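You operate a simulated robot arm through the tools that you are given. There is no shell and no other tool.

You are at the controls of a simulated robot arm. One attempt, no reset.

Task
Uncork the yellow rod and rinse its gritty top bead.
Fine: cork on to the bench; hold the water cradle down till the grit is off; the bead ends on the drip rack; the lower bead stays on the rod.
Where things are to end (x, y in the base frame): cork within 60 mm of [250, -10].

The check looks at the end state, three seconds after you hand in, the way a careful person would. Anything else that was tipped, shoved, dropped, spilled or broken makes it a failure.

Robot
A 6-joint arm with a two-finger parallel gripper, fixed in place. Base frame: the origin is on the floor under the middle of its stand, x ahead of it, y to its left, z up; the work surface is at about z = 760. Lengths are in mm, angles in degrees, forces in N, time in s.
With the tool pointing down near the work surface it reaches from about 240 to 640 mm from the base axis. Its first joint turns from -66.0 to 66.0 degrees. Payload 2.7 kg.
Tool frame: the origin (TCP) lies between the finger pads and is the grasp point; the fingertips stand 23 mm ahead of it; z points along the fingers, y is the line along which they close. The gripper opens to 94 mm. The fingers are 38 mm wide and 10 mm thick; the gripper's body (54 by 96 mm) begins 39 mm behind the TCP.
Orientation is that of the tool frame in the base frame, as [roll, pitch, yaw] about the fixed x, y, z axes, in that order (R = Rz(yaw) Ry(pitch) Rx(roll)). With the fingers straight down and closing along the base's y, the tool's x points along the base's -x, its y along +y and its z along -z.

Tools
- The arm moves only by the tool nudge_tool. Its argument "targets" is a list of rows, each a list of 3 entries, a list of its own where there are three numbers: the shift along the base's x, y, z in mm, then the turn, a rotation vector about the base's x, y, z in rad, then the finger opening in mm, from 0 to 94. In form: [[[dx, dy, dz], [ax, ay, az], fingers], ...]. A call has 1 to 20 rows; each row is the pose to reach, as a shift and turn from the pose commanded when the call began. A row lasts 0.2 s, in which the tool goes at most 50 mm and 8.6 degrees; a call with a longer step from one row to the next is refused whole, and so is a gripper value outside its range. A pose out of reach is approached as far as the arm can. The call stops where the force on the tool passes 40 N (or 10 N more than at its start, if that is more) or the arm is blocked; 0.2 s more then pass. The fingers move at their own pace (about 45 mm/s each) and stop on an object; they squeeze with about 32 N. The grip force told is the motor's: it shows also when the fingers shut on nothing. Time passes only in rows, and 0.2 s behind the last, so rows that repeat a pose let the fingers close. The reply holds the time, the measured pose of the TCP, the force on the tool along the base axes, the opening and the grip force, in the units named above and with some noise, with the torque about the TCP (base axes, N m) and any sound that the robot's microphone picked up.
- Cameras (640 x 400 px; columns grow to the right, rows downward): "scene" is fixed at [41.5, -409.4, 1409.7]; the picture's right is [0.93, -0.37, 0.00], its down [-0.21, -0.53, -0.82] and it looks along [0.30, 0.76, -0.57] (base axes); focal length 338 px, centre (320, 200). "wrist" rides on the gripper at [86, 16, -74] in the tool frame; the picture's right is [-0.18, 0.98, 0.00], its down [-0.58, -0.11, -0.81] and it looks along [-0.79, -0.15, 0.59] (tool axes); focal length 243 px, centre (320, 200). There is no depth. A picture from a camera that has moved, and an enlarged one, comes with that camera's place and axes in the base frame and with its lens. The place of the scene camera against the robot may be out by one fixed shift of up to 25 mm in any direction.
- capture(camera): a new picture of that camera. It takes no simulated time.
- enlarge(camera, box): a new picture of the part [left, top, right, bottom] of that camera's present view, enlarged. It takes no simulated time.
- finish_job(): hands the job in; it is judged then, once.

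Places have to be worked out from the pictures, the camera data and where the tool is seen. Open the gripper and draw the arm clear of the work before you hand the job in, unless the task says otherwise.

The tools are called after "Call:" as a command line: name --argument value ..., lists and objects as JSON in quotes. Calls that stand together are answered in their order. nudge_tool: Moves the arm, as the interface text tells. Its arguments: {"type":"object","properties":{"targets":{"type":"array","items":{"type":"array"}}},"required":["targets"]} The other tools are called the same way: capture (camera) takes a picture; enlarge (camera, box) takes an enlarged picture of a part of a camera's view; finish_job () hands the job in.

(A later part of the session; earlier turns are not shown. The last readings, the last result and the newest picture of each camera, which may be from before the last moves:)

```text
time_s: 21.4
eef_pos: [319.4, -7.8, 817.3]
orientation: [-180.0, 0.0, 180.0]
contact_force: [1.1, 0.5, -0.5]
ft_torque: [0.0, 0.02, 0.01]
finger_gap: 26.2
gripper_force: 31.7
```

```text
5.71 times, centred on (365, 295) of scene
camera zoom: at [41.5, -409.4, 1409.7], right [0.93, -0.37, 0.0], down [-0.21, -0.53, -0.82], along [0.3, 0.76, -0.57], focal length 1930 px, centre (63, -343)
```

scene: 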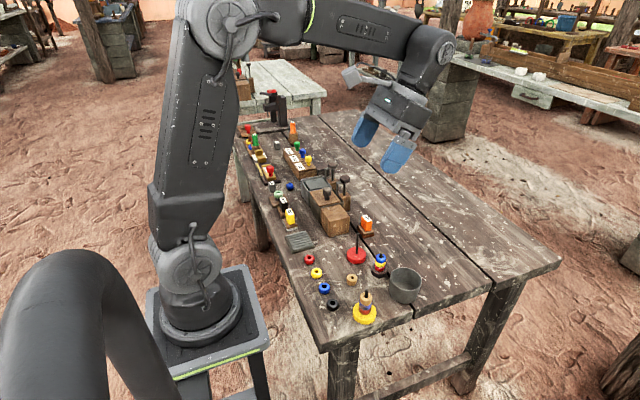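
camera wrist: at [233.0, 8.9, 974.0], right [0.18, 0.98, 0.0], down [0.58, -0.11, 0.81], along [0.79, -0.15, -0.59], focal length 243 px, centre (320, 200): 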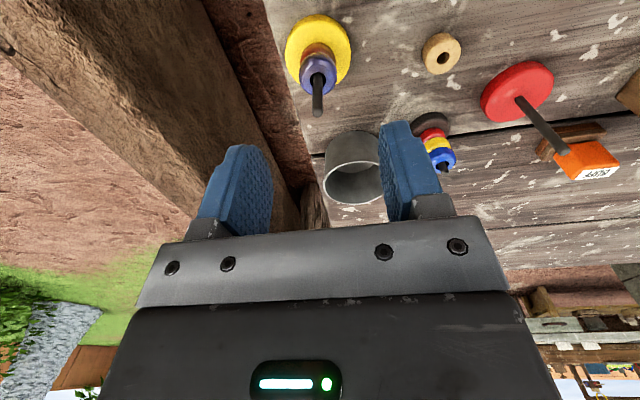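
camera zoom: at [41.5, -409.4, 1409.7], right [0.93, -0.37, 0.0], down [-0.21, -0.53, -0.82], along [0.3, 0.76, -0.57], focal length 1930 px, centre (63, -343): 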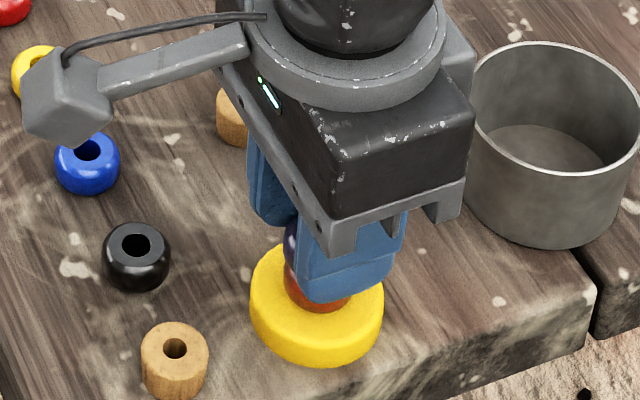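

Blue bead held at a 26 mm gap, grip 32 N. I'll lift slowly and check that the red bead stays.

Call:
nudge_tool --targets '[[[0, 0, 2], [0, 0, 0], 14], [[0, 0, 5], [0, 0, 0], 14], [[0, 0, 9], [0, 0, 0], 14], [[0, 0, 14], [0, 0, 0], 14]]'

Call:
enlarge --camera "wrist" --box '[220, 40, 420, 240]'

Call:
enlarge --camera "scene" --box '[330, 260, 400, 330]'

```text
time_s: 22.4
eef_pos: [319.6, -9.3, 833.7]
orientation: [-180.0, 0.1, -180.0]
contact_force: [-0.1, -0.1, 0.6]
ft_torque: [0.0, 0.03, -0.01]
finger_gap: 26.3
gripper_force: 32.8
```

```text
2.00 times, centred on (320, 140) of wrist
camera zoom: at [232.4, 8.8, 906.2], right [0.18, 0.98, 0.0], down [0.58, -0.11, 0.81], along [0.79, -0.15, -0.59], focal length 485 px, centre (320, 320)
```

zoom: 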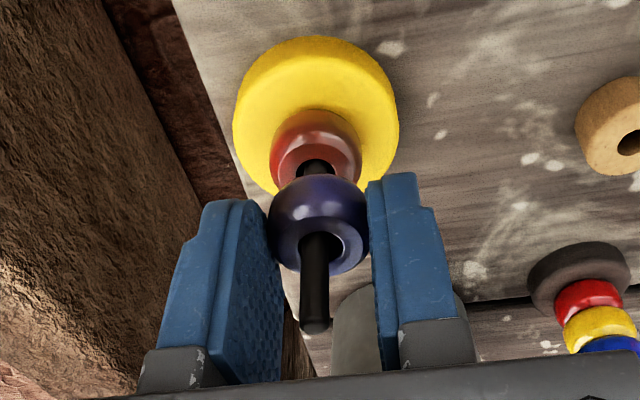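

```text
5.71 times, centred on (365, 295) of scene
camera zoom: at [41.5, -409.4, 1409.7], right [0.93, -0.37, 0.0], down [-0.21, -0.53, -0.82], along [0.3, 0.76, -0.57], focal length 1930 px, centre (63, -343)
```

zoom: 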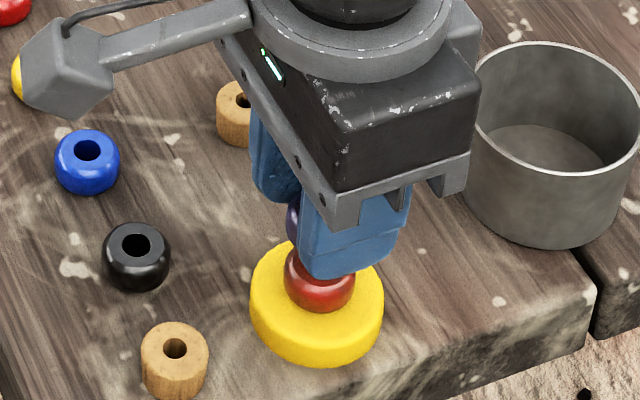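

The red bead remains on the rod. I'll lift the blue bead clear of the rod tip and up to transit height.

Call:
nudge_tool --targets '[[[0, 0, 8], [0, 0, 0], 14], [[0, 0, 18], [0, 0, 0], 14], [[0, 0, 30], [0, 0, 0], 14], [[0, 0, 45], [0, 0, 0], 14], [[0, 0, 65], [0, 0, 0], 14], [[0, 0, 90], [0, 0, 0], 14], [[0, 0, 115], [0, 0, 0], 14], [[0, 0, 128], [0, 0, 0], 14]]'

Call:
capture --camera "wrist"

Call:
enlarge --camera "scene" --box '[300, 220, 420, 340]'

```text
time_s: 24.2
eef_pos: [320.0, -7.8, 960.0]
orientation: [179.9, -0.1, 180.0]
contact_force: [-0.3, -0.2, -0.4]
ft_torque: [0.01, 0.0, -0.04]
finger_gap: 26.3
gripper_force: 31.9
```

```text
taken
camera wrist: at [233.0, 9.2, 1034.5], right [0.18, 0.98, 0.0], down [0.58, -0.11, 0.81], along [0.79, -0.15, -0.59], focal length 243 px, centre (320, 200)
```

wrist: 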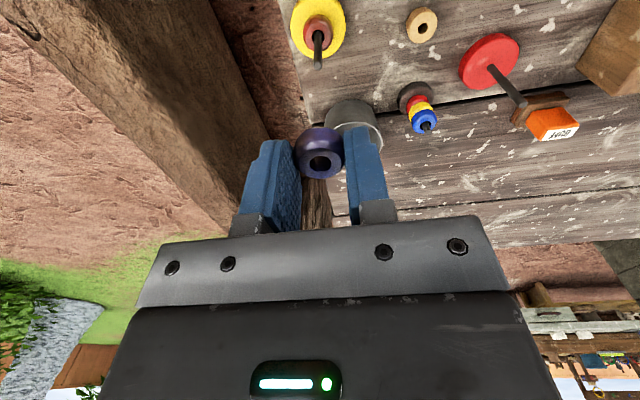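

```text
3.33 times, centred on (360, 280) of scene
camera zoom: at [41.5, -409.4, 1409.7], right [0.93, -0.37, 0.0], down [-0.21, -0.53, -0.82], along [0.3, 0.76, -0.57], focal length 1126 px, centre (187, -67)
```

zoom: 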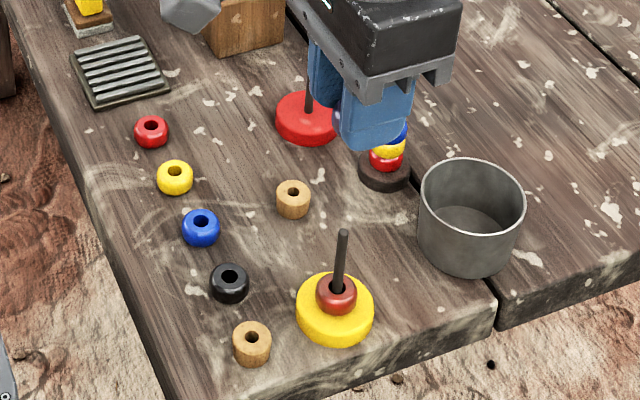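

Bead held and red bead still on the rod. Now I carry it at height toward the water cradle.

Call:
nudge_tool --targets '[[[5, 40, 2], [0, 0, 0], 14], [[11, 86, 2], [0, 0, 0], 14], [[17, 132, 2], [0, 0, 0], 14], [[23, 178, 2], [0, 0, 0], 14], [[29, 224, 2], [0, 0, 0], 14], [[35, 270, 2], [0, 0, 0], 14], [[41, 316, 2], [0, 0, 0], 14], [[47, 362, 2], [0, 0, 0], 14], [[53, 405, 2], [0, 0, 0], 14], [[58, 440, 2], [0, 0, 0], 14], [[63, 465, 2], [0, 0, 0], 14], [[63, 472, 0], [0, 0, 0], 14]]'

Call:
capture --camera "wrist"

Call:
capture --camera "scene"

```text
time_s: 26.8
eef_pos: [381.3, 463.9, 960.6]
orientation: [180.0, -0.2, 180.0]
contact_force: [-0.6, -0.3, 0.0]
ft_torque: [-0.01, -0.03, -0.02]
finger_gap: 26.1
gripper_force: 32.0
```

```text
taken
camera wrist: at [295.8, 481.5, 1034.7], right [0.18, 0.98, 0.0], down [0.58, -0.11, 0.81], along [0.79, -0.15, -0.59], focal length 243 px, centre (320, 200)
```

wrist: 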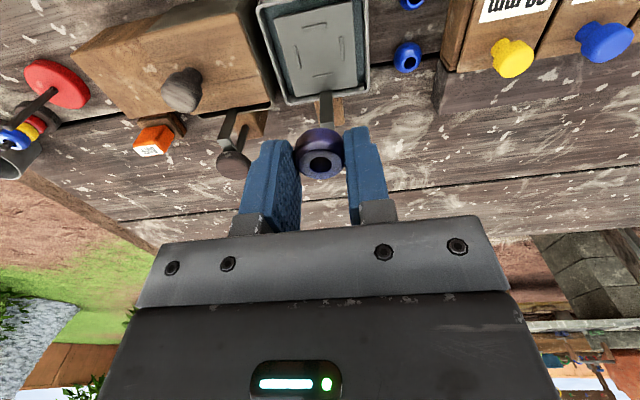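

```text
taken
```

scene: 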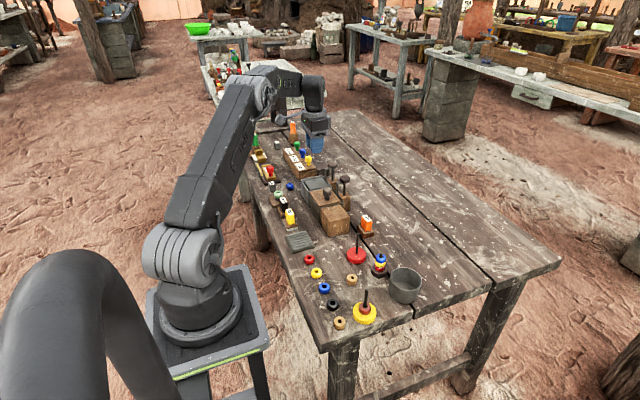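

Above the cradle now. I'll zoom to refine the plate centre relative to the bead.

Call:
enlarge --camera "wrist" --box '[240, 0, 400, 120]'

```text
3.33 times, centred on (320, 60) of wrist
camera zoom: at [295.8, 481.5, 1034.7], right [0.18, 0.98, 0.0], down [0.58, -0.11, 0.81], along [0.79, -0.15, -0.59], focal length 809 px, centre (320, 667)
```

zoom: 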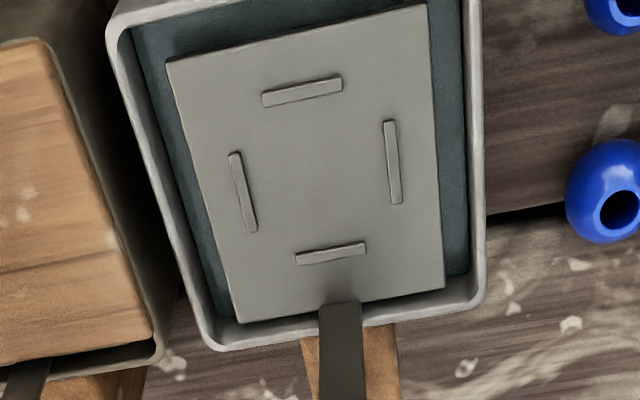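

Combining all views, the plate centre is about (384.5, 464.5) at z ≈ 816–820. I'll lower the bead above it to TCP z ≈ 868 and check clearance to the L-arm and knob.

Call:
nudge_tool --targets '[[[2, 1, -20], [0, 0, 0], 14], [[2, 1, -40], [0, 0, 0], 14], [[2, 1, -60], [0, 0, 0], 14], [[2, 1, -78], [0, 0, 0], 14], [[2, 1, -92], [0, 0, 0], 14]]'

Call:
capture --camera "wrist"

Call:
enlarge --camera "scene" --box '[280, 130, 380, 210]'

```text
time_s: 28.0
eef_pos: [384.1, 465.4, 867.6]
orientation: [-180.0, 0.0, -180.0]
contact_force: [0.8, -0.2, -0.2]
ft_torque: [0.01, 0.02, 0.0]
finger_gap: 26.3
gripper_force: 31.8
```

```text
taken
camera wrist: at [297.3, 482.4, 941.8], right [0.18, 0.98, 0.0], down [0.58, -0.11, 0.81], along [0.79, -0.15, -0.59], focal length 243 px, centre (320, 200)
```

wrist: 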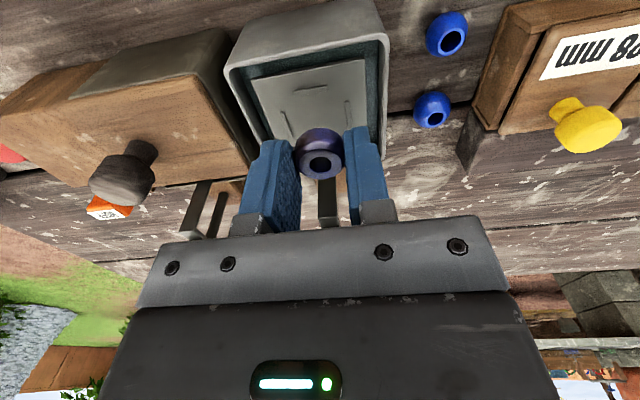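

```text
5.00 times, centred on (330, 170) of scene
camera zoom: at [41.5, -409.4, 1409.7], right [0.93, -0.37, 0.0], down [-0.21, -0.53, -0.82], along [0.3, 0.76, -0.57], focal length 1688 px, centre (270, 350)
```

zoom: 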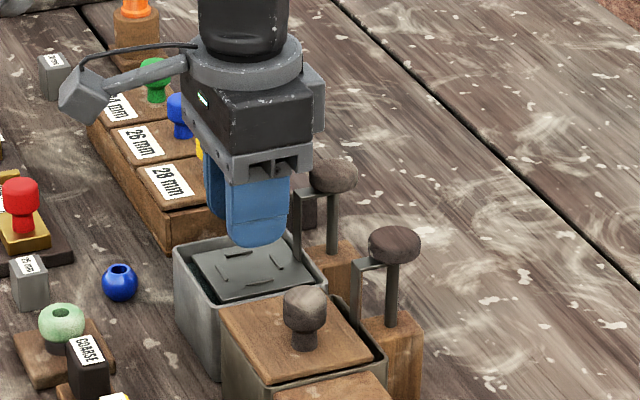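

Clear of knob and rim. I'll take a zoom to judge bead–plate gap, after lowering another 12 mm.

Call:
nudge_tool --targets '[[[0, 0, -6], [0, 0, 0], 14], [[0, 0, -12], [0, 0, 0], 14]]'

Call:
enlarge --camera "wrist" --box '[220, 40, 420, 200]'

Call:
enlarge --camera "scene" --box '[300, 150, 360, 200]'

```text
time_s: 28.6
eef_pos: [383.8, 464.4, 855.4]
orientation: [179.9, 0.0, 180.0]
contact_force: [-0.1, 0.4, -0.1]
ft_torque: [-0.01, 0.03, -0.01]
finger_gap: 26.3
gripper_force: 32.3
```

```text
2.50 times, centred on (320, 120) of wrist
camera zoom: at [297.6, 482.2, 929.6], right [0.18, 0.98, 0.0], down [0.58, -0.11, 0.81], along [0.79, -0.15, -0.59], focal length 606 px, centre (320, 400)
```

zoom: 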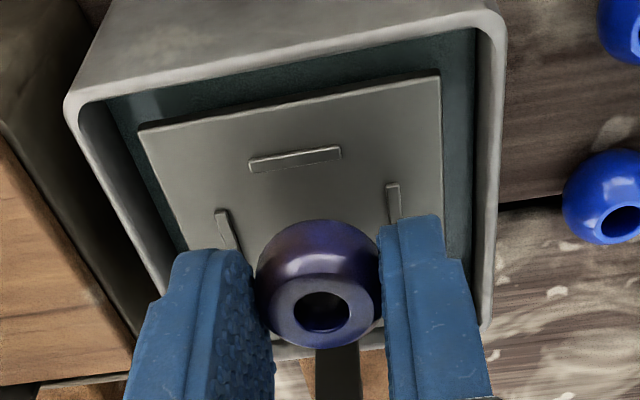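

```text
8.00 times, centred on (330, 175) of scene
camera zoom: at [41.5, -409.4, 1409.7], right [0.93, -0.37, 0.0], down [-0.21, -0.53, -0.82], along [0.3, 0.76, -0.57], focal length 2701 px, centre (240, 400)
```

zoom: 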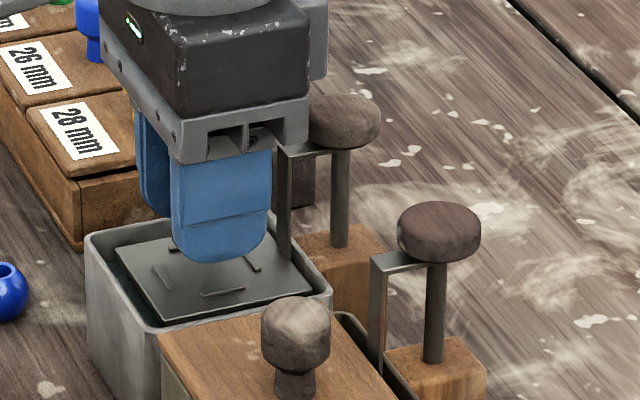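

Everything lines up; about 8–10 mm remain to the plate. Lowering in small steps to feel contact.

Call:
nudge_tool --targets '[[[0, 0, -3], [0, 0, 0], 14], [[0, 0, -6], [0, 0, 0], 14], [[0, 0, -8], [0, 0, 0], 14]]'

Call:
enlarge --camera "wrist" --box '[220, 40, 420, 200]'

```text
time_s: 29.4
eef_pos: [383.7, 463.7, 847.9]
orientation: [-180.0, -0.1, 179.9]
contact_force: [0.1, 0.5, -0.6]
ft_torque: [-0.01, 0.02, 0.01]
finger_gap: 26.3
gripper_force: 32.5
```

```text
2.50 times, centred on (320, 120) of wrist
camera zoom: at [297.6, 482.0, 922.3], right [0.18, 0.98, 0.0], down [0.58, -0.11, 0.81], along [0.79, -0.15, -0.59], focal length 606 px, centre (320, 400)
```

zoom: 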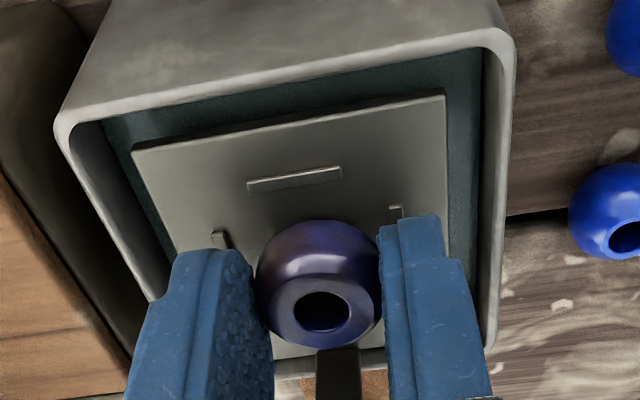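

No contact yet at TCP 848. Continuing in 1–1.5 mm steps.

Call:
nudge_tool --targets '[[[0, 0, -1.5], [0, 0, 0], 14], [[0, 0, -3], [0, 0, 0], 14]]'

```text
time_s: 30.0
eef_pos: [383.3, 466.0, 845.3]
orientation: [-179.9, 0.0, -179.9]
contact_force: [0.2, 0.0, 0.4]
ft_torque: [0.01, -0.04, 0.0]
finger_gap: 26.3
gripper_force: 32.1
```

Call:
nudge_tool --targets '[[[0, 0, -1], [0, 0, 0], 14], [[0, 0, -2], [0, 0, 0], 14]]'

Call:
enlarge --camera "wrist" --box '[220, 40, 420, 200]'

Call:
enlarge --camera "scene" --box '[300, 150, 360, 200]'

```text
time_s: 30.6
eef_pos: [384.0, 464.7, 842.7]
orientation: [179.9, 0.0, -180.0]
contact_force: [0.4, -0.6, 1.0]
ft_torque: [-0.03, -0.03, -0.03]
finger_gap: 26.6
gripper_force: 32.3
```

```text
2.50 times, centred on (320, 120) of wrist
camera zoom: at [297.7, 482.2, 917.1], right [0.18, 0.98, 0.0], down [0.58, -0.11, 0.81], along [0.79, -0.15, -0.59], focal length 606 px, centre (320, 400)
```

zoom: 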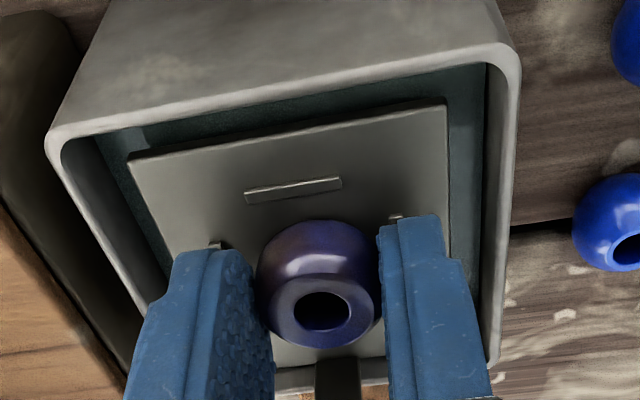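

```text
8.00 times, centred on (330, 175) of scene
camera zoom: at [41.4, -409.5, 1409.7], right [0.93, -0.37, 0.0], down [-0.21, -0.53, -0.82], along [0.3, 0.76, -0.57], focal length 2701 px, centre (240, 400)
```

zoom: 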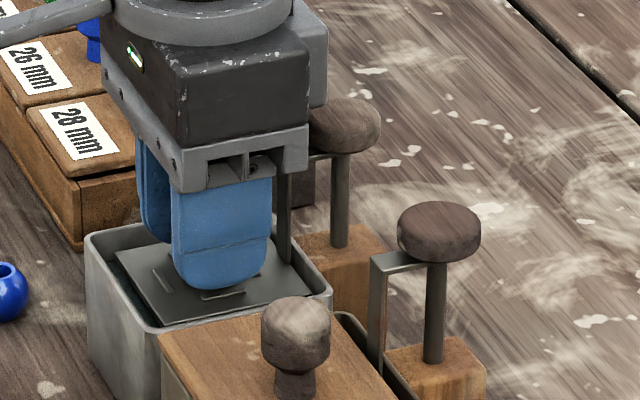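

Still no clear contact force (~1 N). Another couple of 1 mm steps.

Call:
nudge_tool --targets '[[[0, 0, -1], [0, 0, 0], 14], [[0, 0, -1], [0, 0, 0], 14]]'

Call:
enlarge --camera "wrist" --box '[220, 40, 420, 200]'

```text
time_s: 31.2
eef_pos: [385.7, 465.1, 841.9]
orientation: [-179.9, -0.1, 180.0]
contact_force: [0.4, 0.3, 1.7]
ft_torque: [0.04, -0.05, 0.0]
finger_gap: 26.4
gripper_force: 32.2
```

```text
2.50 times, centred on (320, 120) of wrist
camera zoom: at [297.7, 482.1, 916.1], right [0.18, 0.98, 0.0], down [0.58, -0.11, 0.81], along [0.79, -0.15, -0.59], focal length 606 px, centre (320, 400)
```

zoom: 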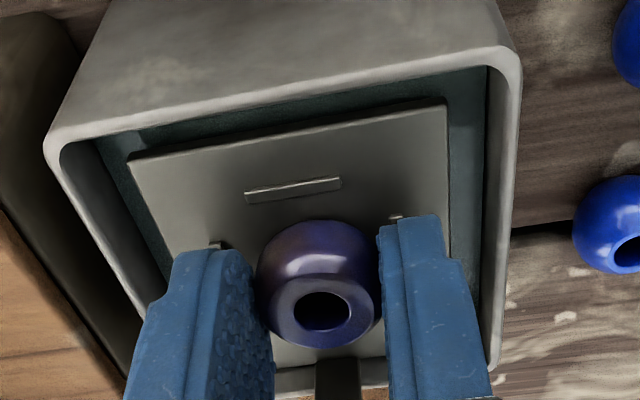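

The plate now moves with the gripper and force is ~1.7 N, so the bead is resting on the cradle. I'll ease up 1 mm, open to 40, and look.

Call:
nudge_tool --targets '[[[0, 0, 1], [0, 0, 0], 20], [[0, 0, 1], [0, 0, 0], 28], [[0, 0, 1], [0, 0, 0], 34], [[0, 0, 1], [0, 0, 0], 40], [[0, 0, 1], [0, 0, 0], 40]]'

Call:
enlarge --camera "wrist" --box '[220, 40, 420, 200]'

```text
time_s: 32.4
eef_pos: [383.7, 465.0, 843.2]
orientation: [180.0, 0.0, 180.0]
contact_force: [-0.1, -0.2, -0.8]
ft_torque: [0.0, 0.02, -0.02]
finger_gap: 39.9
gripper_force: 0.1
```

```text
2.50 times, centred on (320, 120) of wrist
camera zoom: at [297.6, 482.1, 917.2], right [0.18, 0.98, 0.0], down [0.58, -0.11, 0.81], along [0.79, -0.15, -0.59], focal length 606 px, centre (320, 400)
```

zoom: 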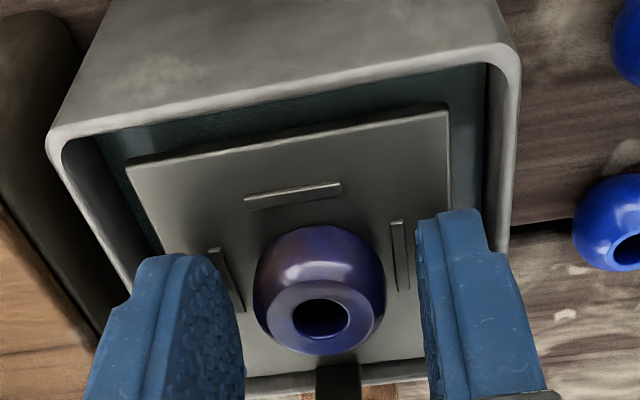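

The bead sits on the cradle between the ridges. I'll rise straight up clear of it.

Call:
nudge_tool --targets '[[[0, 0, 6], [0, 0, 0], 40], [[0, 0, 18], [0, 0, 0], 40], [[0, 0, 40], [0, 0, 0], 40], [[0, 0, 75], [0, 0, 0], 40], [[0, 0, 105], [0, 0, 0], 40]]'

Call:
capture --camera "wrist"

Call:
enlarge --camera "scene" --box '[300, 150, 360, 200]'

```text
time_s: 33.6
eef_pos: [384.0, 465.0, 950.2]
orientation: [179.9, 0.1, 180.0]
contact_force: [-0.7, -0.2, -0.1]
ft_torque: [-0.01, 0.0, 0.01]
finger_gap: 40.2
gripper_force: 0.1
```

```text
taken
camera wrist: at [297.1, 482.4, 1022.6], right [0.18, 0.98, 0.0], down [0.58, -0.11, 0.81], along [0.79, -0.15, -0.59], focal length 243 px, centre (320, 200)
```

wrist: 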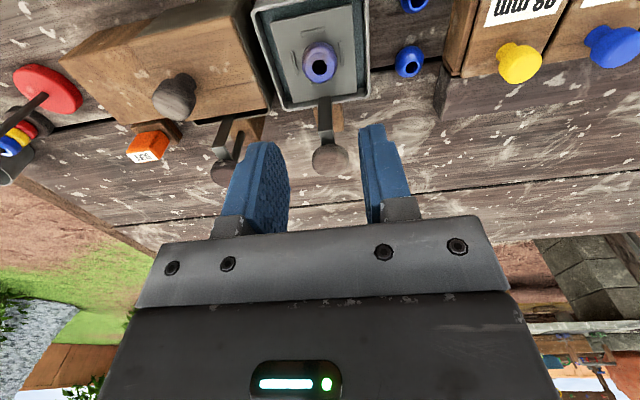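

```text
8.00 times, centred on (330, 175) of scene
camera zoom: at [41.5, -409.4, 1409.7], right [0.93, -0.37, 0.0], down [-0.21, -0.53, -0.82], along [0.3, 0.76, -0.57], focal length 2701 px, centre (240, 400)
```

zoom: 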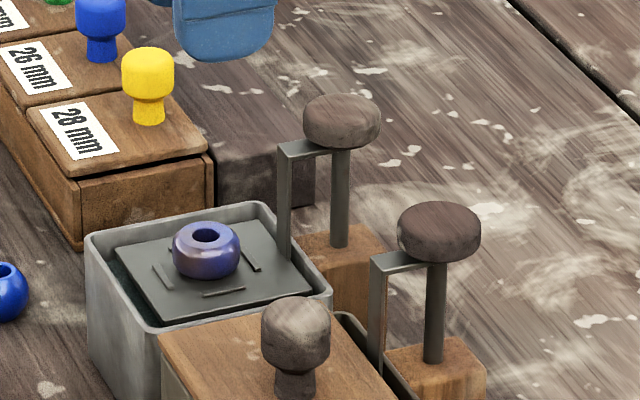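

Bead sits neatly on the cradle. I'll zoom on the plunger knob to centre the press.

Call:
enlarge --camera "wrist" --box '[270, 0, 400, 200]'

```text
2.00 times, centred on (335, 100) of wrist
camera zoom: at [297.1, 482.4, 1022.6], right [0.18, 0.98, 0.0], down [0.58, -0.11, 0.81], along [0.79, -0.15, -0.59], focal length 485 px, centre (290, 400)
```

zoom: 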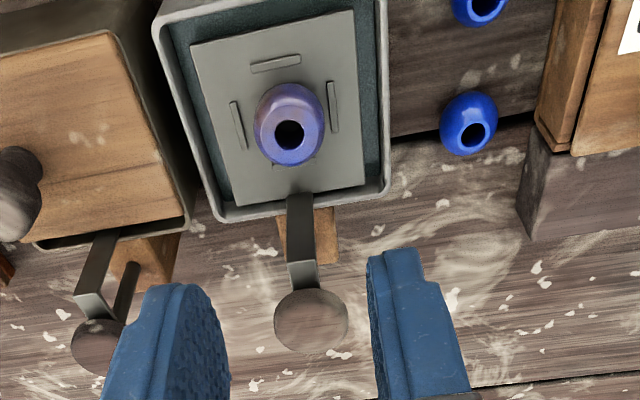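

Knob centre is at about (444, 465), top ≈ 871. I'll close the fingers and move above it, checking the reach.

Call:
nudge_tool --targets '[[[15, 0, 0], [0, 0, 0], 20], [[30, 0, 0], [0, 0, 0], 0], [[45, 0, 0], [0, 0, 0], 0], [[60, 0, 0], [0, 0, 0], 0], [[60, 0, -15], [0, 0, 0], 0], [[60, 0, -30], [0, 0, 0], 0], [[60, 0, -42], [0, 0, 0], 0]]'

Call:
capture --camera "wrist"

Call:
enlarge --camera "scene" --box '[290, 130, 370, 200]'

```text
time_s: 35.2
eef_pos: [444.8, 464.9, 907.2]
orientation: [-179.9, -0.1, -179.9]
contact_force: [0.6, 0.2, -0.6]
ft_torque: [-0.03, -0.02, 0.0]
finger_gap: 0.1
gripper_force: 32.5
out of reach, approached as far as the arm can: row 4
```

```text
taken
camera wrist: at [357.5, 482.0, 980.7], right [0.18, 0.98, 0.0], down [0.58, -0.11, 0.81], along [0.79, -0.15, -0.59], focal length 243 px, centre (320, 200)
```

wrist: 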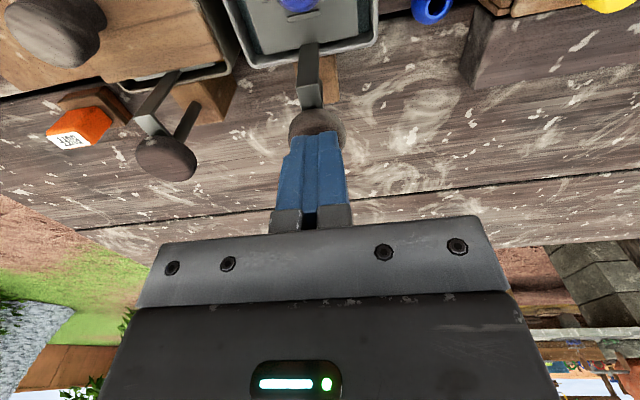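

```text
5.71 times, centred on (330, 165) of scene
camera zoom: at [41.5, -409.4, 1409.7], right [0.93, -0.37, 0.0], down [-0.21, -0.53, -0.82], along [0.3, 0.76, -0.57], focal length 1930 px, centre (263, 400)
```

zoom: 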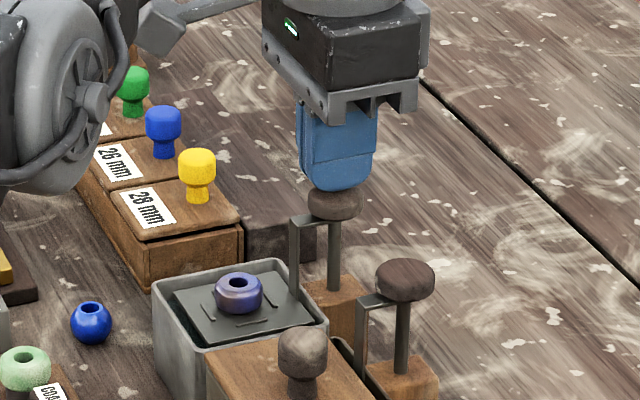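

Tool is directly above the knob with tips ≈ 884. I'll descend to contact and begin pressing in small steps, reading the force.

Call:
nudge_tool --targets '[[[0, 0, -6], [0, 0, 0], 0], [[0, 0, -10], [0, 0, 0], 0], [[0, 0, -13], [0, 0, 0], 0], [[0, 0, -16], [0, 0, 0], 0]]'

Call:
enlarge --camera "scene" --box '[290, 130, 370, 200]'

```text
time_s: 36.2
eef_pos: [445.1, 464.8, 890.1]
orientation: [-180.0, 0.0, -179.9]
contact_force: [-1.5, 0.9, 2.2]
ft_torque: [0.01, 0.05, -0.06]
finger_gap: 0.0
gripper_force: 32.1
```

```text
5.71 times, centred on (330, 165) of scene
camera zoom: at [41.4, -409.4, 1409.7], right [0.93, -0.37, 0.0], down [-0.21, -0.53, -0.82], along [0.3, 0.76, -0.57], focal length 1930 px, centre (263, 400)
```

zoom: 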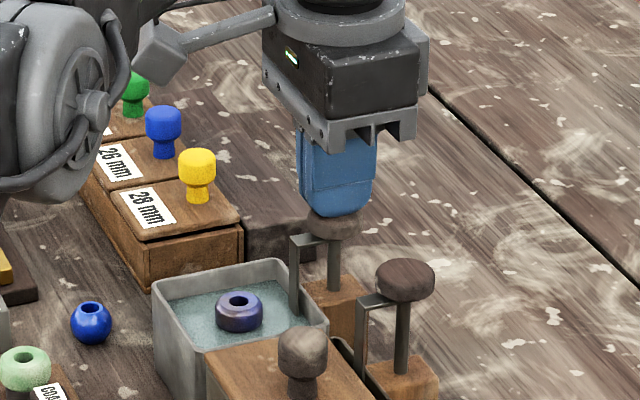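

The plate is going under (it is clearly water) with ~2 N. I'll press on gently toward the bottom of the stroke.

Call:
nudge_tool --targets '[[[0, 0, -3], [0, 0, 0], 0], [[0, 0, -6], [0, 0, 0], 0], [[0, 0, -9], [0, 0, 0], 0], [[0, 0, -12], [0, 0, 0], 0]]'

Call:
enlarge --camera "scene" --box '[290, 130, 370, 200]'

```text
time_s: 37.2
eef_pos: [444.5, 464.6, 877.3]
orientation: [180.0, 0.0, -179.9]
contact_force: [0.6, 1.9, 1.8]
ft_torque: [0.06, 0.02, -0.03]
finger_gap: 0.2
gripper_force: 32.1
```

```text
5.71 times, centred on (330, 165) of scene
camera zoom: at [41.4, -409.4, 1409.7], right [0.93, -0.37, 0.0], down [-0.21, -0.53, -0.82], along [0.3, 0.76, -0.57], focal length 1930 px, centre (263, 400)
```

zoom: 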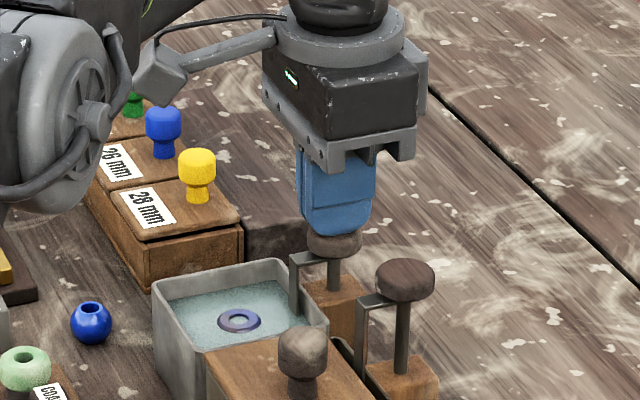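

The bead is nearly submerged; force still about 2 N. Pressing further toward the stop.

Call:
nudge_tool --targets '[[[0, 0, -3], [0, 0, 0], 0], [[0, 0, -6], [0, 0, 0], 0], [[0, 0, -9], [0, 0, 0], 0], [[0, 0, -12], [0, 0, 0], 0]]'

Call:
enlarge --camera "scene" --box '[290, 130, 370, 200]'

```text
time_s: 38.2
eef_pos: [444.4, 464.2, 866.4]
orientation: [-180.0, -0.1, 180.0]
contact_force: [-0.3, -0.8, 3.1]
ft_torque: [-0.01, 0.04, 0.0]
finger_gap: 0.0
gripper_force: 31.9
```

```text
5.71 times, centred on (330, 165) of scene
camera zoom: at [41.4, -409.5, 1409.7], right [0.93, -0.37, 0.0], down [-0.21, -0.53, -0.82], along [0.3, 0.76, -0.57], focal length 1930 px, centre (263, 400)
```

zoom: 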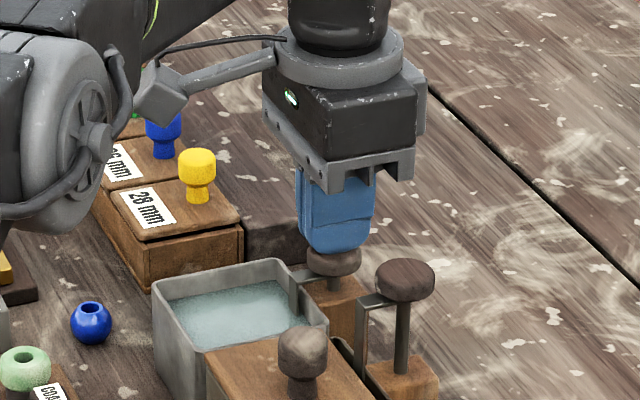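

The bead is fully under. I'll feel for the end of stroke with a few small steps.

Call:
nudge_tool --targets '[[[0, 0, -1.5], [0, 0, 0], 0], [[0, 0, -3], [0, 0, 0], 0]]'

```text
time_s: 38.8
eef_pos: [443.5, 464.2, 863.5]
orientation: [-179.9, 0.0, 180.0]
contact_force: [1.2, -1.1, 3.4]
ft_torque: [-0.06, -0.03, 0.02]
finger_gap: 0.3
gripper_force: 31.9
```

Call:
nudge_tool --targets '[[[0, 0, -1.5], [0, 0, 0], 0], [[0, 0, -3], [0, 0, 0], 0]]'

Call:
enlarge --camera "scene" --box '[290, 130, 370, 200]'

```text
time_s: 39.4
eef_pos: [443.9, 464.7, 862.0]
orientation: [179.9, 0.1, -180.0]
contact_force: [-3.9, -6.3, 16.0]
ft_torque: [-0.12, 0.19, 0.02]
finger_gap: 0.0
gripper_force: 32.3
```

```text
5.71 times, centred on (330, 165) of scene
camera zoom: at [41.1, -409.8, 1409.6], right [0.93, -0.37, 0.0], down [-0.21, -0.53, -0.82], along [0.3, 0.76, -0.57], focal length 1930 px, centre (263, 400)
```

zoom: 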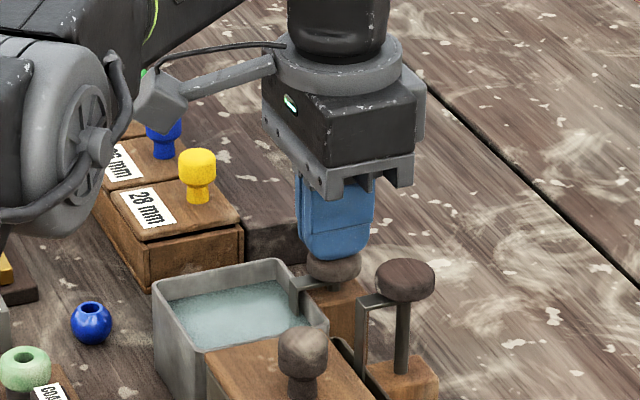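

End of stroke reached (16 N). I'll ease 0.5 mm and hold there for 4 seconds, listening for sounds.

Call:
nudge_tool --targets '[[[0, 0, 0.5], [0, 0, 0], 0], [[0, 0, 0.5], [0, 0, 0], 0], [[0, 0, 0.5], [0, 0, 0], 0], [[0, 0, 0.5], [0, 0, 0], 0], [[0, 0, 0.5], [0, 0, 0], 0], [[0, 0, 0.5], [0, 0, 0], 0], [[0, 0, 0.5], [0, 0, 0], 0], [[0, 0, 0.5], [0, 0, 0], 0], [[0, 0, 0.5], [0, 0, 0], 0], [[0, 0, 0.5], [0, 0, 0], 0], [[0, 0, 0.5], [0, 0, 0], 0], [[0, 0, 0.5], [0, 0, 0], 0], [[0, 0, 0.5], [0, 0, 0], 0], [[0, 0, 0.5], [0, 0, 0], 0], [[0, 0, 0.5], [0, 0, 0], 0], [[0, 0, 0.5], [0, 0, 0], 0], [[0, 0, 0.5], [0, 0, 0], 0], [[0, 0, 0.5], [0, 0, 0], 0], [[0, 0, 0.5], [0, 0, 0], 0], [[0, 0, 0.5], [0, 0, 0], 0]]'

Call:
enlarge --camera "scene" --box '[300, 165, 345, 200]'

Call:
capture --camera "wrist"

```text
time_s: 43.6
eef_pos: [444.5, 465.7, 862.6]
orientation: [179.9, 0.1, 180.0]
contact_force: [-2.4, -2.0, 20.4]
ft_torque: [-0.06, 0.17, -0.01]
finger_gap: 0.1
gripper_force: 32.2
```

```text
11.43 times, centred on (322, 182) of scene
camera zoom: at [41.1, -409.8, 1409.6], right [0.93, -0.37, 0.0], down [-0.21, -0.53, -0.82], along [0.3, 0.76, -0.57], focal length 3859 px, centre (291, 400)
```

zoom: 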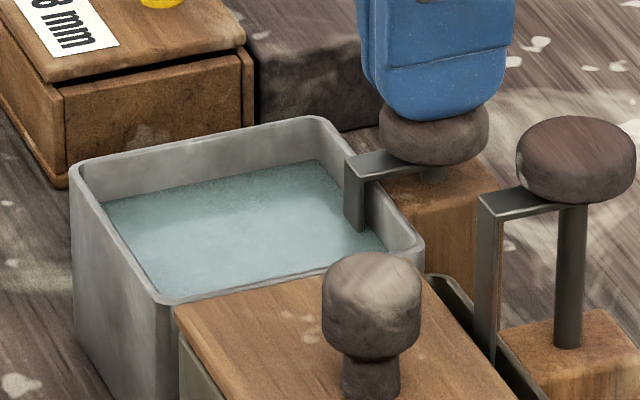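

```text
taken
camera wrist: at [357.4, 482.0, 936.0], right [0.18, 0.98, 0.0], down [0.58, -0.11, 0.81], along [0.79, -0.15, -0.59], focal length 243 px, centre (320, 200)
```

wrist: 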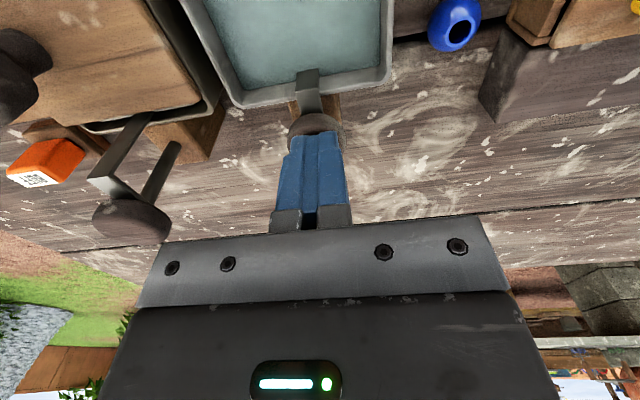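

Water is cloudy so the bead isn't visible while under. I'll hold another 4 s, then release and inspect.

Call:
nudge_tool --targets '[[[0, 0, 0.3], [0, 0, 0], 0], [[0, 0, 0.3], [0, 0, 0], 0], [[0, 0, 0.3], [0, 0, 0], 0], [[0, 0, 0.3], [0, 0, 0], 0], [[0, 0, 0.3], [0, 0, 0], 0], [[0, 0, 0.3], [0, 0, 0], 0], [[0, 0, 0.3], [0, 0, 0], 0], [[0, 0, 0.3], [0, 0, 0], 0], [[0, 0, 0.3], [0, 0, 0], 0], [[0, 0, 0.3], [0, 0, 0], 0], [[0, 0, 0.3], [0, 0, 0], 0], [[0, 0, 0.3], [0, 0, 0], 0], [[0, 0, 0.3], [0, 0, 0], 0], [[0, 0, 0.3], [0, 0, 0], 0], [[0, 0, 0.3], [0, 0, 0], 0], [[0, 0, 0.3], [0, 0, 0], 0], [[0, 0, 0.3], [0, 0, 0], 0], [[0, 0, 0.3], [0, 0, 0], 0], [[0, 0, 0.3], [0, 0, 0], 0], [[0, 0, 0.3], [0, 0, 0], 0]]'

```text
time_s: 47.8
eef_pos: [444.4, 464.3, 862.2]
orientation: [179.9, 0.1, -179.9]
contact_force: [4.2, 2.6, 16.3]
ft_torque: [0.06, 0.0, -0.01]
finger_gap: 0.3
gripper_force: 31.9
```

About 8.5 s held so far. I'll let the cradle rise slowly and inspect the bead.

Call:
nudge_tool --targets '[[[0, 0, 3], [0, 0, 0], 0], [[0, 0, 6], [0, 0, 0], 0], [[0, 0, 9], [0, 0, 0], 0], [[0, 0, 12], [0, 0, 0], 0], [[0, 0, 15], [0, 0, 0], 0], [[0, 0, 18], [0, 0, 0], 0], [[0, 0, 21], [0, 0, 0], 0], [[0, 0, 24], [0, 0, 0], 0], [[0, 0, 27], [0, 0, 0], 0], [[0, 0, 30], [0, 0, 0], 0], [[0, 0, 33], [0, 0, 0], 0], [[0, 0, 37], [0, 0, 0], 0]]'

Call:
enlarge --camera "scene" --box '[300, 165, 345, 200]'

```text
time_s: 50.4
eef_pos: [443.9, 465.4, 898.5]
orientation: [-180.0, -0.1, 180.0]
contact_force: [0.7, -0.7, 0.8]
ft_torque: [0.04, -0.01, 0.03]
finger_gap: 0.2
gripper_force: 32.3
```

```text
11.43 times, centred on (322, 182) of scene
camera zoom: at [41.5, -409.5, 1409.7], right [0.93, -0.37, 0.0], down [-0.21, -0.53, -0.82], along [0.3, 0.76, -0.57], focal length 3859 px, centre (291, 400)
```

zoom: 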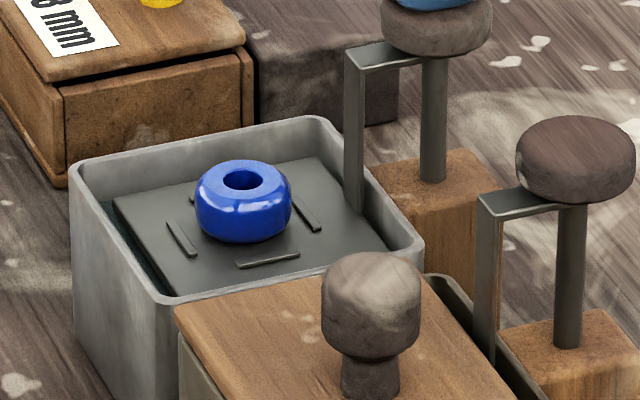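

The bead came up clean, bright blue. I'll rise off the knob and move back above the cradle, opening the fingers.

Call:
nudge_tool --targets '[[[0, 0, 9], [0, 0, 0], 0], [[-15, 0, 22], [0, 0, 0], 0], [[-30, 0, 34], [0, 0, 0], 10], [[-45, 0, 46], [0, 0, 0], 30], [[-60, 0, 50], [0, 0, 0], 42], [[-60, 0, 50], [0, 0, 0], 42]]'

Call:
capture --camera "wrist"

Call:
enlarge --camera "wrist" --box '[240, 0, 400, 120]'

```text
time_s: 51.8
eef_pos: [383.1, 463.3, 948.0]
orientation: [-180.0, 0.0, -180.0]
contact_force: [-0.3, 0.0, -0.1]
ft_torque: [-0.01, 0.0, -0.02]
finger_gap: 42.1
gripper_force: 0.1
```

```text
taken
camera wrist: at [297.3, 481.5, 1021.8], right [0.18, 0.98, 0.0], down [0.58, -0.11, 0.81], along [0.79, -0.15, -0.59], focal length 243 px, centre (320, 200)
```

wrist: 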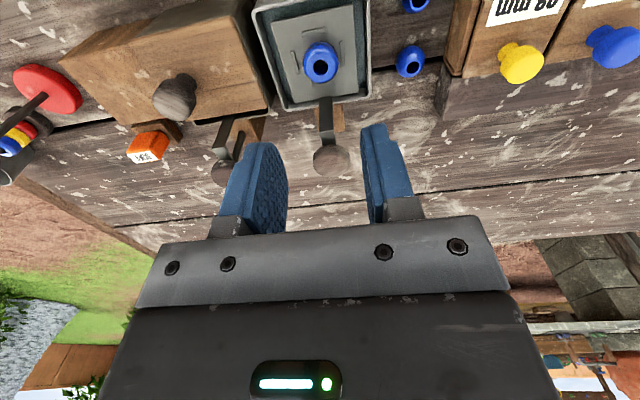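

```text
3.33 times, centred on (320, 60) of wrist
camera zoom: at [297.3, 481.5, 1021.8], right [0.18, 0.98, 0.0], down [0.58, -0.11, 0.81], along [0.79, -0.15, -0.59], focal length 809 px, centre (320, 667)
```

zoom: 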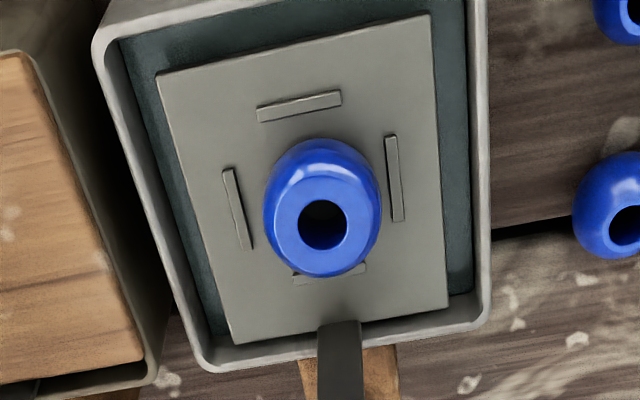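

The bead sits where I left it, visibly clean from above too. Descending with fingers at 42 to pick it up at the same height.

Call:
nudge_tool --targets '[[[0, 0, -30], [0, 0, 0], 42], [[0, 0, -58], [0, 0, 0], 42], [[0, 0, -80], [0, 0, 0], 42], [[0, 0, -95], [0, 0, 0], 42], [[0, 0, -104], [0, 0, 0], 42]]'

Call:
enlarge --camera "wrist" --box '[220, 40, 420, 200]'

```text
time_s: 53.0
eef_pos: [384.3, 464.9, 843.8]
orientation: [180.0, -0.1, 179.9]
contact_force: [-0.3, 0.7, 0.6]
ft_torque: [-0.01, -0.01, 0.03]
finger_gap: 42.1
gripper_force: 0.1
```

```text
2.50 times, centred on (320, 120) of wrist
camera zoom: at [297.7, 481.9, 918.0], right [0.18, 0.98, 0.0], down [0.58, -0.11, 0.81], along [0.79, -0.15, -0.59], focal length 606 px, centre (320, 400)
```

zoom: 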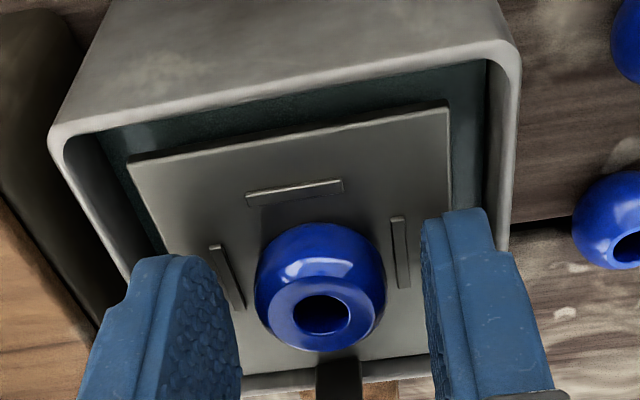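

Fingers straddle the bead in the cradle. Closing and holding.

Call:
nudge_tool --targets '[[[0, 0, 0], [0, 0, 0], 30], [[0, 0, 0], [0, 0, 0], 20], [[0, 0, 0], [0, 0, 0], 14], [[0, 0, 0], [0, 0, 0], 14], [[0, 0, 0], [0, 0, 0], 14]]'

Call:
enlarge --camera "wrist" --box '[220, 40, 420, 200]'

```text
time_s: 54.2
eef_pos: [385.2, 465.6, 844.7]
orientation: [-180.0, 0.0, -179.9]
contact_force: [-0.4, -0.5, 0.2]
ft_torque: [0.01, 0.0, 0.01]
finger_gap: 26.1
gripper_force: 31.8
```

```text
2.50 times, centred on (320, 120) of wrist
camera zoom: at [297.6, 481.8, 918.1], right [0.18, 0.98, 0.0], down [0.58, -0.11, 0.81], along [0.79, -0.15, -0.59], focal length 606 px, centre (320, 400)
```

zoom: 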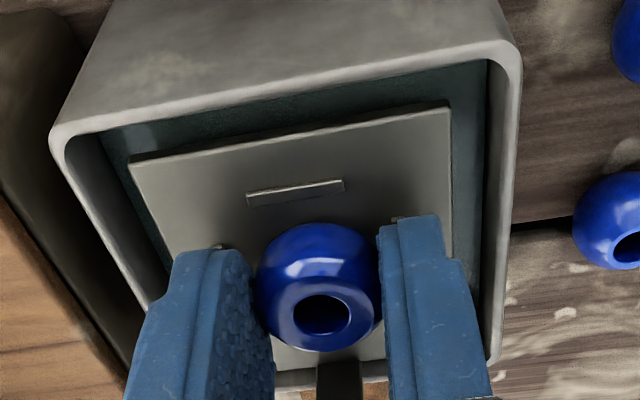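

Bead gripped (26 mm gap). Lifting straight up to transit height.

Call:
nudge_tool --targets '[[[0, 0, 4], [0, 0, 0], 14], [[0, 0, 12], [0, 0, 0], 14], [[0, 0, 28], [0, 0, 0], 14], [[0, 0, 55], [0, 0, 0], 14], [[0, 0, 85], [0, 0, 0], 14], [[0, 0, 110], [0, 0, 0], 14]]'

Call:
capture --camera "wrist"

Call:
enlarge --camera "scene" --box '[270, 130, 390, 260]'

```text
time_s: 55.6
eef_pos: [383.7, 464.3, 954.2]
orientation: [-180.0, 0.1, 180.0]
contact_force: [-0.2, -0.4, -0.5]
ft_torque: [0.04, -0.02, 0.03]
finger_gap: 26.3
gripper_force: 31.8
```

```text
taken
camera wrist: at [297.7, 481.7, 1027.9], right [0.18, 0.98, 0.0], down [0.58, -0.11, 0.81], along [0.79, -0.15, -0.59], focal length 243 px, centre (320, 200)
```

wrist: 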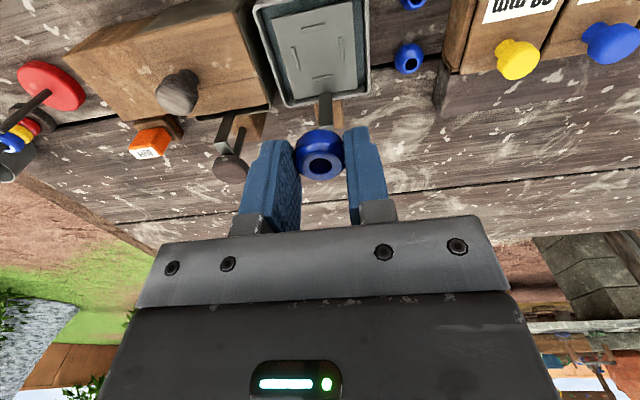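

```text
3.08 times, centred on (330, 195) of scene
camera zoom: at [41.5, -409.4, 1409.7], right [0.93, -0.37, 0.0], down [-0.21, -0.53, -0.82], along [0.3, 0.76, -0.57], focal length 1039 px, centre (289, 215)
```

zoom: 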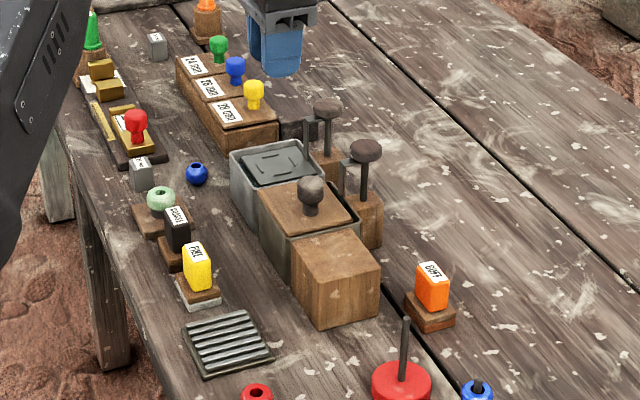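

Bead held. Moving at height to above the drip rack's centre (262, 271).

Call:
nudge_tool --targets '[[[-18, -28, 0], [0, 0, 0], 14], [[-40, -63, 0], [0, 0, 0], 14], [[-62, -98, 0], [0, 0, 0], 14], [[-84, -133, 0], [0, 0, 0], 14], [[-104, -165, 0], [0, 0, 0], 14], [[-118, -187, 0], [0, 0, 0], 14], [[-122, -194, 0], [0, 0, 0], 14]]'

Call:
capture --camera "wrist"

Call:
enlarge --camera "scene" --box '[250, 150, 370, 280]'

```text
time_s: 57.2
eef_pos: [261.8, 268.4, 953.0]
orientation: [-180.0, 0.0, -180.0]
contact_force: [-0.4, 0.9, 0.1]
ft_torque: [-0.01, -0.01, 0.0]
finger_gap: 26.4
gripper_force: 32.3
```

```text
taken
camera wrist: at [175.2, 287.5, 1028.0], right [0.18, 0.98, 0.0], down [0.58, -0.11, 0.81], along [0.79, -0.15, -0.59], focal length 243 px, centre (320, 200)
```

wrist: 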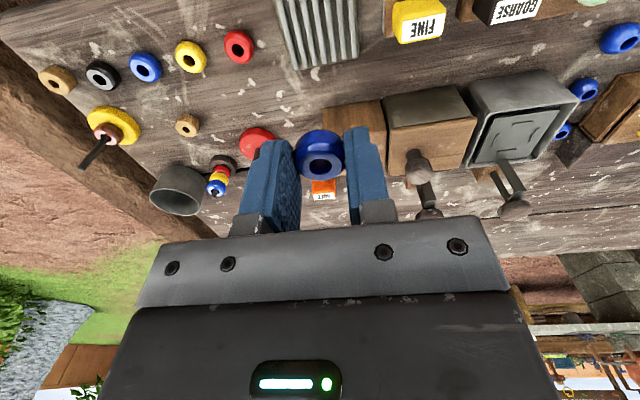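

```text
3.08 times, centred on (310, 215) of scene
camera zoom: at [41.4, -409.4, 1409.7], right [0.93, -0.37, 0.0], down [-0.21, -0.53, -0.82], along [0.3, 0.76, -0.57], focal length 1039 px, centre (351, 154)
```

zoom: 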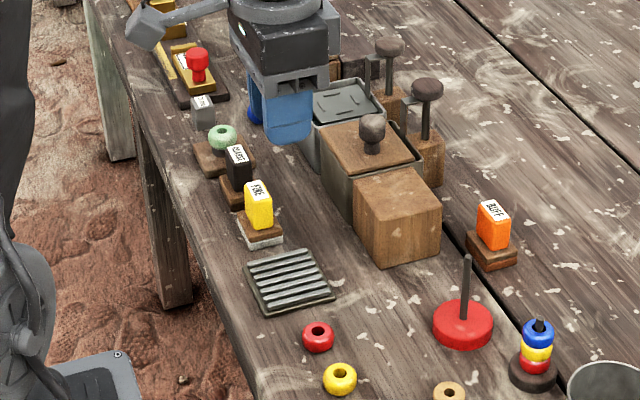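

Above the rack with clear surroundings (FINE block ends near y 335, well outside the gripper). Descending to ~20 mm above.

Call:
nudge_tool --targets '[[[0, 0, -30], [0, 0, 0], 14], [[0, 0, -60], [0, 0, 0], 14], [[0, 0, -90], [0, 0, 0], 14], [[0, 0, -115], [0, 0, 0], 14], [[0, 0, -132], [0, 0, 0], 14]]'

Call:
capture --camera "wrist"

Call:
enlarge --camera "scene" --box '[265, 190, 345, 260]'

```text
time_s: 58.4
eef_pos: [263.1, 270.9, 821.3]
orientation: [180.0, 0.0, -180.0]
contact_force: [0.3, 0.2, 0.7]
ft_torque: [-0.03, 0.02, -0.01]
finger_gap: 26.4
gripper_force: 31.3
```

```text
taken
camera wrist: at [175.5, 288.2, 895.9], right [0.18, 0.98, 0.0], down [0.58, -0.11, 0.81], along [0.79, -0.15, -0.59], focal length 243 px, centre (320, 200)
```

wrist: 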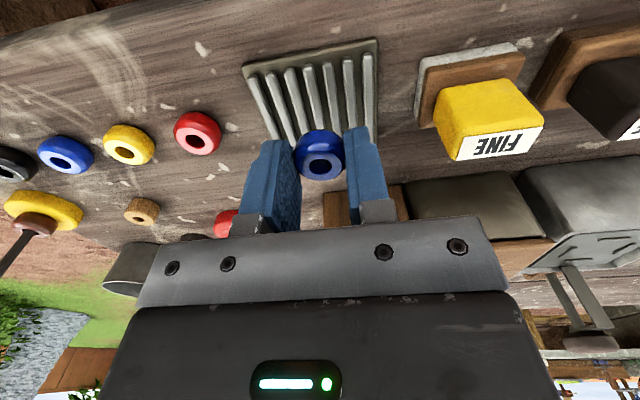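

```text
5.71 times, centred on (305, 225) of scene
camera zoom: at [41.5, -409.4, 1409.7], right [0.93, -0.37, 0.0], down [-0.21, -0.53, -0.82], along [0.3, 0.76, -0.57], focal length 1930 px, centre (406, 57)
```

zoom: 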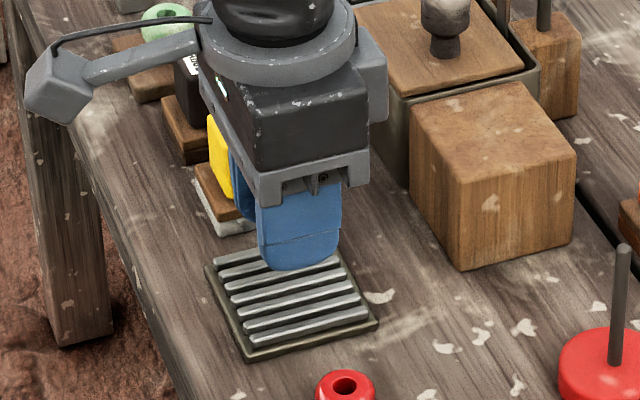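

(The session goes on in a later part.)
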